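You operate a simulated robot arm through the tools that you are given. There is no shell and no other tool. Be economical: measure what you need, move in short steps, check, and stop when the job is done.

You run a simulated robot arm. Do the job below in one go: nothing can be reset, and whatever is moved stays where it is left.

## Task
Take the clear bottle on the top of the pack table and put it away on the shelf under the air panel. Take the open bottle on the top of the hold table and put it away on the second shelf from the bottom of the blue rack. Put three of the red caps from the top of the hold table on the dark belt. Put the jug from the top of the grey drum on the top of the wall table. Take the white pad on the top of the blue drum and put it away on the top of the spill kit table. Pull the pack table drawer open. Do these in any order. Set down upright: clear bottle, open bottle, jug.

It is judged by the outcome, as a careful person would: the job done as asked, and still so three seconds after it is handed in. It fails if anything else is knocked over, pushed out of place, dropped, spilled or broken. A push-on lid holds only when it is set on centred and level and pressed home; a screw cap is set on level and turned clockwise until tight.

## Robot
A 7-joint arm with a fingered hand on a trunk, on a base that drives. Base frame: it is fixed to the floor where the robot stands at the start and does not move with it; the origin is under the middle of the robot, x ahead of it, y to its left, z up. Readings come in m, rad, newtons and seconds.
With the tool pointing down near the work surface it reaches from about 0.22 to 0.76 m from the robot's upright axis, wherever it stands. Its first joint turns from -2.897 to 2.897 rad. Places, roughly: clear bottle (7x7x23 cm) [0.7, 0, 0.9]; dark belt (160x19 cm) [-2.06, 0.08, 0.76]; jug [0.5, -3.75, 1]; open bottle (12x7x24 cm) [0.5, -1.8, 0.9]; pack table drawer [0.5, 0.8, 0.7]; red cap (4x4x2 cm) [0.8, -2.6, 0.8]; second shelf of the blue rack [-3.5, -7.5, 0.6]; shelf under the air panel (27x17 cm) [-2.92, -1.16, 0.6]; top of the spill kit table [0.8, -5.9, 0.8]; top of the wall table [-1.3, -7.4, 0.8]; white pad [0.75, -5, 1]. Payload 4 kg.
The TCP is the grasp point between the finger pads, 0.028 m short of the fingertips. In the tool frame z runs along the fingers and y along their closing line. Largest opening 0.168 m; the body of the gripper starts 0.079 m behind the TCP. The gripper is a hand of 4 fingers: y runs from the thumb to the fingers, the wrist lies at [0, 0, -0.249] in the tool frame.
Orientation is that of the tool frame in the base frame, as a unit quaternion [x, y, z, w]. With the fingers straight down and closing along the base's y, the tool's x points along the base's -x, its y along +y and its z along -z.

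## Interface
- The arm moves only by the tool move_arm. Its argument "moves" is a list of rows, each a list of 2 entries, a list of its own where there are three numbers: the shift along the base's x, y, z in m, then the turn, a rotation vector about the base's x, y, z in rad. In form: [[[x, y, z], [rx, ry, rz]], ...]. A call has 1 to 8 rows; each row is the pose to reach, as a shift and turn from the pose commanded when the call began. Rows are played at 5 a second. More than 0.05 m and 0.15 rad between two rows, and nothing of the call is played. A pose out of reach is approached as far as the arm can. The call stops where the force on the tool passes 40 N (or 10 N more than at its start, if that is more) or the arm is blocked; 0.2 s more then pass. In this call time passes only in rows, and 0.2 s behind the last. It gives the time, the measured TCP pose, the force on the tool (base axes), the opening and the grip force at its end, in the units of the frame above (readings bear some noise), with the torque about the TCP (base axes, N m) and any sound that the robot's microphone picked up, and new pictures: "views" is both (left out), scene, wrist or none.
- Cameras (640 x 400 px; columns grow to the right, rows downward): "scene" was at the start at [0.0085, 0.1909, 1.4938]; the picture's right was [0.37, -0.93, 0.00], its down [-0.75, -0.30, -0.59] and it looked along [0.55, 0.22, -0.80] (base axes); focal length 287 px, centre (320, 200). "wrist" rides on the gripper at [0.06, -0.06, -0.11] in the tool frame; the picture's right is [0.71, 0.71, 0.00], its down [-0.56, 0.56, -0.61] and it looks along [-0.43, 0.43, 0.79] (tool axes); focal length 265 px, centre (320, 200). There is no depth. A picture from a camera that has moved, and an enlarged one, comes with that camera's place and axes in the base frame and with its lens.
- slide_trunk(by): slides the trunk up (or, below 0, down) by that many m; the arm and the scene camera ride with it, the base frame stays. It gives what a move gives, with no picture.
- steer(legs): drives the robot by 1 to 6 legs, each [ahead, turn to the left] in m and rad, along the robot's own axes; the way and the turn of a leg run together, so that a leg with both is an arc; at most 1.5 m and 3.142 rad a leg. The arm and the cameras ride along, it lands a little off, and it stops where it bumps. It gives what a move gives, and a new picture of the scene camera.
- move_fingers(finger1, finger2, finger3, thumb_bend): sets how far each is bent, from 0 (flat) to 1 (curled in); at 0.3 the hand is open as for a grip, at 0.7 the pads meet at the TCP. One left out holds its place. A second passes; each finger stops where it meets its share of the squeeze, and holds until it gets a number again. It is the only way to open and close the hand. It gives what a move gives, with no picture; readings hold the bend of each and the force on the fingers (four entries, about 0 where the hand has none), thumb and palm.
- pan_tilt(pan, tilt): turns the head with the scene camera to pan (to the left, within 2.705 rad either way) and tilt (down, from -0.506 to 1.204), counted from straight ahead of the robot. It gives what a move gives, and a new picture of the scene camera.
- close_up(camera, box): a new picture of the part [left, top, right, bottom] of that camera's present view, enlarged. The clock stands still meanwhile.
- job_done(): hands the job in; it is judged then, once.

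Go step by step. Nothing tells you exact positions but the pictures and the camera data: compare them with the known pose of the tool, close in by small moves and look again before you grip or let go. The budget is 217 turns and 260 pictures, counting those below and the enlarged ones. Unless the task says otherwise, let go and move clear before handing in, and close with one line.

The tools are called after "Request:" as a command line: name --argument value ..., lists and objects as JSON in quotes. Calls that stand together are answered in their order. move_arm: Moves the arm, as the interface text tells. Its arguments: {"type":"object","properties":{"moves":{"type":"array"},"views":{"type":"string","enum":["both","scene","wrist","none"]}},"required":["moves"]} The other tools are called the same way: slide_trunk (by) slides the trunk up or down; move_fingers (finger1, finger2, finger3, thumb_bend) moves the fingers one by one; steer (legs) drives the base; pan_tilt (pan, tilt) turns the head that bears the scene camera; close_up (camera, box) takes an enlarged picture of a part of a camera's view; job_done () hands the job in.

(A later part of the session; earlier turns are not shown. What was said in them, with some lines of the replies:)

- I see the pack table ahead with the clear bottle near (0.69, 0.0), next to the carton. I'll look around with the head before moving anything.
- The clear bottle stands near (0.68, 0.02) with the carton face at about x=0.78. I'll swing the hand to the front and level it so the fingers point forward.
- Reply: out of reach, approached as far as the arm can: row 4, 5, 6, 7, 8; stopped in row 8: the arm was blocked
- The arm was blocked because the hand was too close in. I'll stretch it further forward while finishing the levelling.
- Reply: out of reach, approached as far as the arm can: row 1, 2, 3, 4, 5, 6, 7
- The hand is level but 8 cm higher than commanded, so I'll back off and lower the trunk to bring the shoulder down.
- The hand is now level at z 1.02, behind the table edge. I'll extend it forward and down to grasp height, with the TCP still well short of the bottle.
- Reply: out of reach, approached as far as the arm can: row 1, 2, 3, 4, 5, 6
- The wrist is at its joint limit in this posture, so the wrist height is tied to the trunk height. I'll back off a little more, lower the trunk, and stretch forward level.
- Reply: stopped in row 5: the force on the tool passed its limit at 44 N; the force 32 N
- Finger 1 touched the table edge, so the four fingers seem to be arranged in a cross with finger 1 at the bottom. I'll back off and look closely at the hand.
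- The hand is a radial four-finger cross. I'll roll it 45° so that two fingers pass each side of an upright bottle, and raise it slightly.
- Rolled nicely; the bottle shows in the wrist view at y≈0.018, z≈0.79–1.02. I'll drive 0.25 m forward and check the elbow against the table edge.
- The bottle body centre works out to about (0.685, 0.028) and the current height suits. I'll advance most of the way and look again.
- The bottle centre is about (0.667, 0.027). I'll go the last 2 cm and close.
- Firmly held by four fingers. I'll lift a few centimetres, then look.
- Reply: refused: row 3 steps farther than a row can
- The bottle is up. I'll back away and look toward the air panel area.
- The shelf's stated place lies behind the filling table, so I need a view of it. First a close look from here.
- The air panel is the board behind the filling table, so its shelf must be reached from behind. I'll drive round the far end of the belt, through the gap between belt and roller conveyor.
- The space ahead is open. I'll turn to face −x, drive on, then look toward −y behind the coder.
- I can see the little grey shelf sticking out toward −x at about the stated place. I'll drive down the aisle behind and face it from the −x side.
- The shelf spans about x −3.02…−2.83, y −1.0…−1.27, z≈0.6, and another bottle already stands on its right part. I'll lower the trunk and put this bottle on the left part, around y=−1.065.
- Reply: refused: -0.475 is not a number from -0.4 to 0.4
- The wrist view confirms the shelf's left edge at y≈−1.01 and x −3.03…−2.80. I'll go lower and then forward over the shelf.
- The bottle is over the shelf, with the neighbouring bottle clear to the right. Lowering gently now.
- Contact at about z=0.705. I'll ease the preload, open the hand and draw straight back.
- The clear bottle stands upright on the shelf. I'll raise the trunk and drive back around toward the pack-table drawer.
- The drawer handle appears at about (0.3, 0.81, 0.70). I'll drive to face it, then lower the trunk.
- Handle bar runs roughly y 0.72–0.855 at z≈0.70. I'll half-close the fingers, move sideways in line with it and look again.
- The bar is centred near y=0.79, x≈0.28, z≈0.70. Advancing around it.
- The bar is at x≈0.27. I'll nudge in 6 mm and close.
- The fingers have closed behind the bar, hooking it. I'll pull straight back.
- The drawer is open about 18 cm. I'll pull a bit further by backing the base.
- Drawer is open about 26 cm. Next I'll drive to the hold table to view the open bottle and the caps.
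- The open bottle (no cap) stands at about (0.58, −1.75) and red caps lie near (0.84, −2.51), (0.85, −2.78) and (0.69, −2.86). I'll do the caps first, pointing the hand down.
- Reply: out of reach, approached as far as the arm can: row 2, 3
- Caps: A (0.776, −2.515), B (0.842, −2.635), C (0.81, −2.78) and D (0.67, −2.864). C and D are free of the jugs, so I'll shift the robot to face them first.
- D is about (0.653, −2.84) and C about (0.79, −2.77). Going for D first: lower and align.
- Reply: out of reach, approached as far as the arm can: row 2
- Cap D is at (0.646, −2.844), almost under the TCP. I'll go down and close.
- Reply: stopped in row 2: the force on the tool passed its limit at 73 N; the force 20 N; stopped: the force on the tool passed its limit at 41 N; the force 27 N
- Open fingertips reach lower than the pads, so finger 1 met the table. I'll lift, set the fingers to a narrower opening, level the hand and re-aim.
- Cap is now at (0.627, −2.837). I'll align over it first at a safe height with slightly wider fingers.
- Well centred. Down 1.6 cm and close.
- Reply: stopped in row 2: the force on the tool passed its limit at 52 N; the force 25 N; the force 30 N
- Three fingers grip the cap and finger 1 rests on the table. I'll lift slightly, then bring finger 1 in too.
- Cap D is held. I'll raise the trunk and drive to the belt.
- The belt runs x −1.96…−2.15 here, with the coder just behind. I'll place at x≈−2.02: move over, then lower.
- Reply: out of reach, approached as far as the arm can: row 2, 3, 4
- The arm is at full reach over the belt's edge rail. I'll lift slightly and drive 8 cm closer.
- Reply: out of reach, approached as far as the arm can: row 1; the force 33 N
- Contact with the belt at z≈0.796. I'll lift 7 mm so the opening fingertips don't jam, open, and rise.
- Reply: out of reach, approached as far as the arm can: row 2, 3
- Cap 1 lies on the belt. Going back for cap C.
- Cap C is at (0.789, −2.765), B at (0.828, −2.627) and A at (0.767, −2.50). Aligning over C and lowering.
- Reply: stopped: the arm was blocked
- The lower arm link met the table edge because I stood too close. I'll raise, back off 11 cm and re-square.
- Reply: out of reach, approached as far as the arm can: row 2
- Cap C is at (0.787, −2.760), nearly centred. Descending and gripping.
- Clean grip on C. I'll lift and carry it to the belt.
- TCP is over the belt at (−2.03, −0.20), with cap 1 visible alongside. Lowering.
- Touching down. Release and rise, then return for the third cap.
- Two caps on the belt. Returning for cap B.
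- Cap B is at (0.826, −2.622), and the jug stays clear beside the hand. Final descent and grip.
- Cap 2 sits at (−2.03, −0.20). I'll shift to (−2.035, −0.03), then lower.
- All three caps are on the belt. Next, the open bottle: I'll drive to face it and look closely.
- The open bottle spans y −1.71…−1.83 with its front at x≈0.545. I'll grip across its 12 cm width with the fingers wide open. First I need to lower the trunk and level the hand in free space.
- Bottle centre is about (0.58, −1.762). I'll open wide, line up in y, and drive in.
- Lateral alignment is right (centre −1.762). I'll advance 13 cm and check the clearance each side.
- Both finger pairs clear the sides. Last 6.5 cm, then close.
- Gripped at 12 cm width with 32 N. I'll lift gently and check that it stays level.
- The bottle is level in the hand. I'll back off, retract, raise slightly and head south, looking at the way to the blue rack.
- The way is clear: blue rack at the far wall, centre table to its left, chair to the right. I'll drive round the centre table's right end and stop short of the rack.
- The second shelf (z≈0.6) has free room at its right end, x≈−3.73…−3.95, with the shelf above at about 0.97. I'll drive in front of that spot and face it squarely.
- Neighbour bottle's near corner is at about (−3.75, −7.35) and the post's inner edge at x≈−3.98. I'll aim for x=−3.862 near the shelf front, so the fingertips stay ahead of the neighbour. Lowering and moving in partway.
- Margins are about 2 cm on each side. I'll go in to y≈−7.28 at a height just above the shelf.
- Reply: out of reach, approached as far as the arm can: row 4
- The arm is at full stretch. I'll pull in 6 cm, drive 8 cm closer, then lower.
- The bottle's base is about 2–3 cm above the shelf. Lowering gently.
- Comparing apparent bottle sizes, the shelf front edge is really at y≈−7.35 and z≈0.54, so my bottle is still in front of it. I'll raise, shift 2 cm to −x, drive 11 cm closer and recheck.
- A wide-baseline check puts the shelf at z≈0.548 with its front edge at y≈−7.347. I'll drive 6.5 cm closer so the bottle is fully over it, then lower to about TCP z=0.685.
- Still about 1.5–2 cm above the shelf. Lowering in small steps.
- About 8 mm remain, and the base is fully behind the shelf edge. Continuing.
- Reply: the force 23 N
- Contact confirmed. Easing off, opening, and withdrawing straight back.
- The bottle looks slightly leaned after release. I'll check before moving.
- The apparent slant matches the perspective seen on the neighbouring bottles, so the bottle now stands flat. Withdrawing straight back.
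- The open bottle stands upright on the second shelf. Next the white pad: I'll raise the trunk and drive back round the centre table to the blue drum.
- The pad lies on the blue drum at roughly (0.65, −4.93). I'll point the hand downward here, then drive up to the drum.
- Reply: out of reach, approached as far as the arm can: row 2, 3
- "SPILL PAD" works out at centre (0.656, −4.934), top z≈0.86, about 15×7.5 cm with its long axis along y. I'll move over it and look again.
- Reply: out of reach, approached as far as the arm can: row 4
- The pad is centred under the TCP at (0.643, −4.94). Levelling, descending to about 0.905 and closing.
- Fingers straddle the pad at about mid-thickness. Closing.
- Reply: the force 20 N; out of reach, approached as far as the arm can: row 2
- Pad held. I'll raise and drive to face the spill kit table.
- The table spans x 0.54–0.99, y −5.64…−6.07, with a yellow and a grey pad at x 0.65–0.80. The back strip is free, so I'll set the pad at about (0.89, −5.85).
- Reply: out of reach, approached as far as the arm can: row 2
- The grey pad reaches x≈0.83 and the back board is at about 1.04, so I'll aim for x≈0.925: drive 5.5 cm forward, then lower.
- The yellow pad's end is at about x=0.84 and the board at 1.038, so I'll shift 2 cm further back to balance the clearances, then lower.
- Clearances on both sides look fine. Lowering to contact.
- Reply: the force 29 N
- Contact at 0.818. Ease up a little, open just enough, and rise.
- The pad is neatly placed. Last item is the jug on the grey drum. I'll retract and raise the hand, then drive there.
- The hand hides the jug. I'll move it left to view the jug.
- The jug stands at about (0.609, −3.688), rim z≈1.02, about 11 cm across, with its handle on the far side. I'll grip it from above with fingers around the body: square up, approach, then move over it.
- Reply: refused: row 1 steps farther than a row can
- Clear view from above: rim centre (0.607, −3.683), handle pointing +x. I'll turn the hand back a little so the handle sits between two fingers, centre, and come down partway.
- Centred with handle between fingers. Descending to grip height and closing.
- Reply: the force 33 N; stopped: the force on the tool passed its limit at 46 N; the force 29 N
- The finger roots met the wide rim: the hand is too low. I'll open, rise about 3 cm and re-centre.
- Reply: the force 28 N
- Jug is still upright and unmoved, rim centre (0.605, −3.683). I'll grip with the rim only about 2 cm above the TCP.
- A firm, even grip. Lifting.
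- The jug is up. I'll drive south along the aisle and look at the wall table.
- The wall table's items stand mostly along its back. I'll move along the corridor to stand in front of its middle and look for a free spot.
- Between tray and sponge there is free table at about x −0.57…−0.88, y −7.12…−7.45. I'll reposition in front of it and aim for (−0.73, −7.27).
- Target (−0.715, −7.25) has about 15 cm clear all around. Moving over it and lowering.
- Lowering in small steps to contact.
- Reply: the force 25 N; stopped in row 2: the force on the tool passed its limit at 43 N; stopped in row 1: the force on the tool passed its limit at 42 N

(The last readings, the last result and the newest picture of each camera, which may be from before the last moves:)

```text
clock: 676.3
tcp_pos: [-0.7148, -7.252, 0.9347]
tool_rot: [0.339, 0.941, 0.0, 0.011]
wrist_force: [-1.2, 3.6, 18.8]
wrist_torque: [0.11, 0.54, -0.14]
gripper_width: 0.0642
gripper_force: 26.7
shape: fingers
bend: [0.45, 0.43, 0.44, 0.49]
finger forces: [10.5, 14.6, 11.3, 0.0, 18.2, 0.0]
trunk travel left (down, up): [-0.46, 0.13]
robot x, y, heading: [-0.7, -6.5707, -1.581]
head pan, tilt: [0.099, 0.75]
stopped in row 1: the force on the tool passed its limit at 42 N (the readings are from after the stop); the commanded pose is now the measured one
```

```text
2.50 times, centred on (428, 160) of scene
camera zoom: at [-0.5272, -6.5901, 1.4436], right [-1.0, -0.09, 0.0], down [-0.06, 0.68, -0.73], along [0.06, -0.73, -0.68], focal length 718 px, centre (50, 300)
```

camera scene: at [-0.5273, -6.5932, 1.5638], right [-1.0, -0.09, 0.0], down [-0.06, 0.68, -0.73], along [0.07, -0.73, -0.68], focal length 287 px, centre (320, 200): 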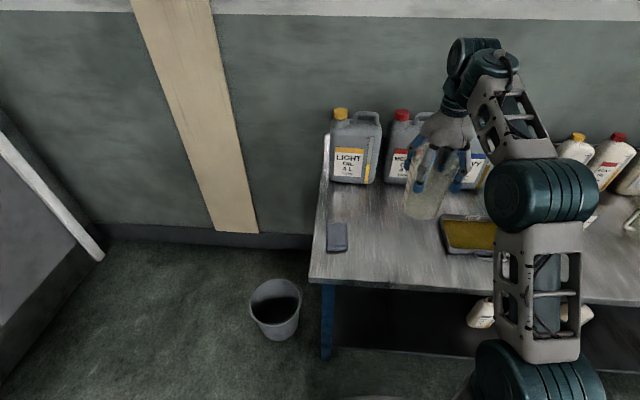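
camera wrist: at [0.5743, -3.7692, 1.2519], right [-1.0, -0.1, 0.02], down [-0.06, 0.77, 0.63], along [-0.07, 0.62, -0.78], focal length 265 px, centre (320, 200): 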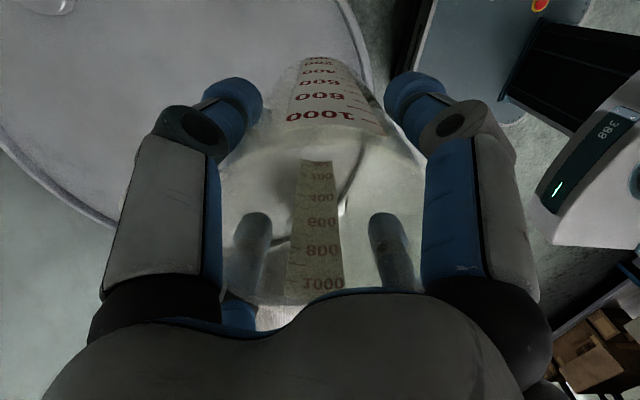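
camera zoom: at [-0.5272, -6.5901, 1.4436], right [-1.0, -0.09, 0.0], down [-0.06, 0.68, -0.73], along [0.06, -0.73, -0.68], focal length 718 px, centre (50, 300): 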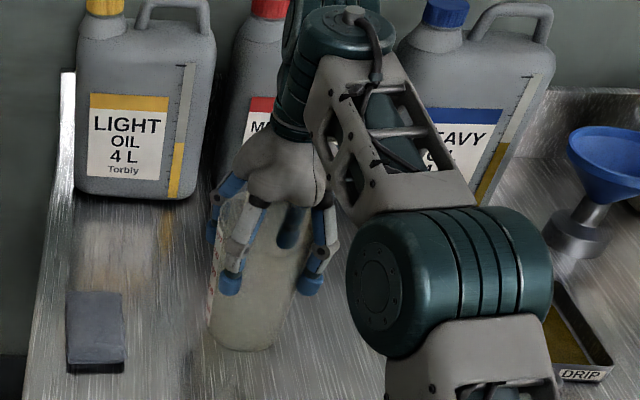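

On the table. Easing off, opening and rising straight up.

Request:
move_arm --moves '[[[0, 0, 0.003], [0, 0, 0]]]' --views "none"

Request:
move_fingers --finger1 0.25 --finger2 0.25 --finger3 0.25 --thumb_bend 0.25

Request:
slide_trunk --by 0.13

Request:
move_arm --moves '[[[0, 0.01, 0.03], [0, 0, 0]], [[0, 0.02, 0.07], [0, 0, 0]], [[0, 0.04, 0.1], [0, 0, 0]]]'

```text
clock: 676.7
tcp_pos: [-0.7156, -7.2533, 0.9348]
tool_rot: [0.338, 0.941, 0.002, 0.01]
wrist_force: [-0.6, 1.5, 11.5]
wrist_torque: [-0.16, 0.34, -0.08]
gripper_width: 0.0639
gripper_force: 26.9
shape: fingers
bend: [0.45, 0.43, 0.44, 0.49]
finger forces: [9.8, 14.1, 11.4, 0.0, 18.1, 0.0]
trunk travel left (down, up): [-0.46, 0.13]
robot x, y, heading: [-0.6979, -6.5683, -1.583]
head pan, tilt: [0.099, 0.75]
```

```text
clock: 677.7
tcp_pos: [-0.7158, -7.2551, 0.9344]
tool_rot: [0.339, 0.941, 0.003, 0.01]
wrist_force: [-0.4, 0.1, 0.0]
wrist_torque: [0.03, 0.0, -0.01]
gripper_width: 0.1262
gripper_force: 0.0
shape: fingers
bend: [0.25, 0.25, 0.25, 0.25]
finger forces: [0.1, 0.1, 0.0, 0.0, 0.0, 0.0]
trunk travel left (down, up): [-0.46, 0.13]
robot x, y, heading: [-0.7, -6.5665, -1.58]
head pan, tilt: [0.099, 0.75]
```

```text
clock: 679.3
tcp_pos: [-0.714, -7.2541, 1.0627]
tool_rot: [0.339, 0.941, 0.003, 0.011]
wrist_force: [-0.2, 0.6, 0.2]
wrist_torque: [0.03, 0.01, 0.0]
gripper_width: 0.1264
gripper_force: 0.0
shape: fingers
bend: [0.25, 0.25, 0.25, 0.25]
finger forces: [0.0, 0.0, 0.0, 0.1, 0.0, 0.0]
trunk travel left (down, up): [-0.59, 0.0]
robot x, y, heading: [-0.6966, -6.5676, -1.583]
head pan, tilt: [0.099, 0.75]
```

```text
clock: 680.1
tcp_pos: [-0.7154, -7.2134, 1.166]
tool_rot: [0.338, 0.941, 0.002, 0.01]
wrist_force: [-0.1, -0.2, -0.5]
wrist_torque: [-0.04, -0.01, 0.0]
gripper_width: 0.1264
gripper_force: 0.2
shape: fingers
bend: [0.25, 0.25, 0.25, 0.25]
finger forces: [0.1, 0.0, 0.0, 0.1, 0.0, 0.0]
trunk travel left (down, up): [-0.59, 0.0]
robot x, y, heading: [-0.6978, -6.5704, -1.582]
head pan, tilt: [0.099, 0.75]
camera scene: at [-0.5273, -6.5924, 1.5733], right [-1.0, -0.09, 0.0], down [-0.06, 0.68, -0.73], along [0.07, -0.73, -0.68], focal length 287 px, centre (320, 200)
camera wrist: at [-0.8021, -7.2221, 1.2729], right [-0.1, 1.0, 0.0], down [0.77, 0.08, 0.63], along [0.63, 0.06, -0.78], focal length 265 px, centre (320, 200)
```

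scene: 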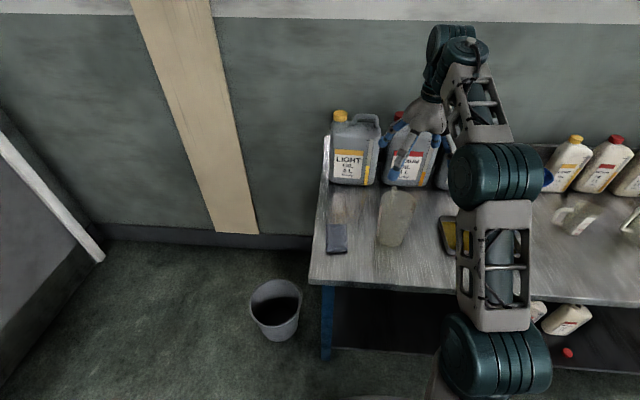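
wrist: 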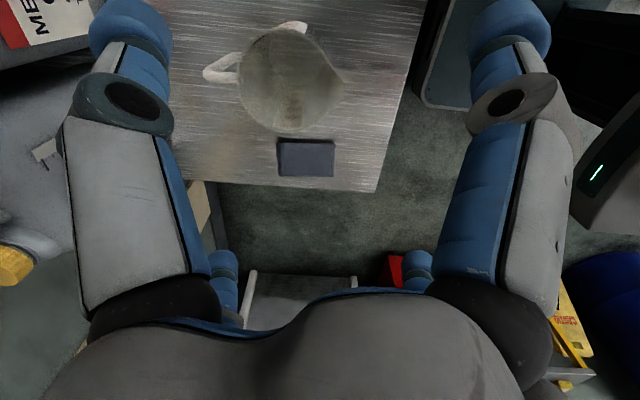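

The jug stands upright on the wall table. I'll back away a little and hand in.

Request:
steer --legs '[[-0.2, 0]]'

Request:
job_done

```text
clock: 681.7
tcp_pos: [-0.7116, -7.0128, 1.166]
tool_rot: [0.338, 0.941, 0.002, 0.01]
wrist_force: [-0.3, 0.5, 0.6]
wrist_torque: [-0.06, 0.02, 0.0]
gripper_width: 0.1263
gripper_force: 0.0
shape: fingers
bend: [0.25, 0.25, 0.25, 0.25]
finger forces: [0.1, 0.0, 0.0, 0.0, 0.0, 0.0]
trunk travel left (down, up): [-0.59, 0.0]
robot x, y, heading: [-0.6966, -6.3649, -1.579]
head pan, tilt: [0.099, 0.75]
camera scene: at [-0.5254, -6.3907, 1.5734], right [-1.0, -0.09, 0.0], down [-0.06, 0.68, -0.73], along [0.07, -0.73, -0.68], focal length 287 px, centre (320, 200)
```

scene: 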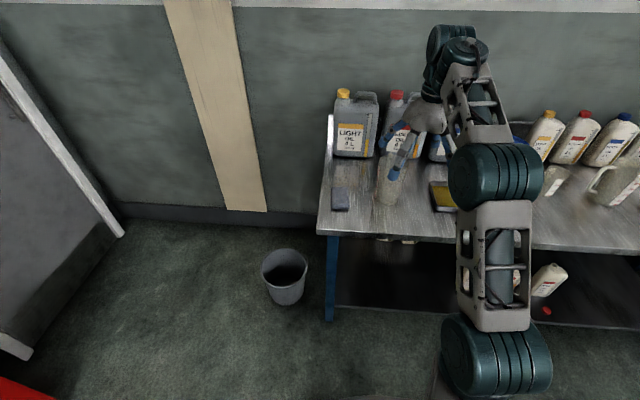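

```text
The job is handed in.
```

All six tasks were done and the job is handed in: the clear bottle, open bottle and jug were set down upright, three red caps are on the belt, the pad is on the spill kit table, and the drawer is open about 26 cm.
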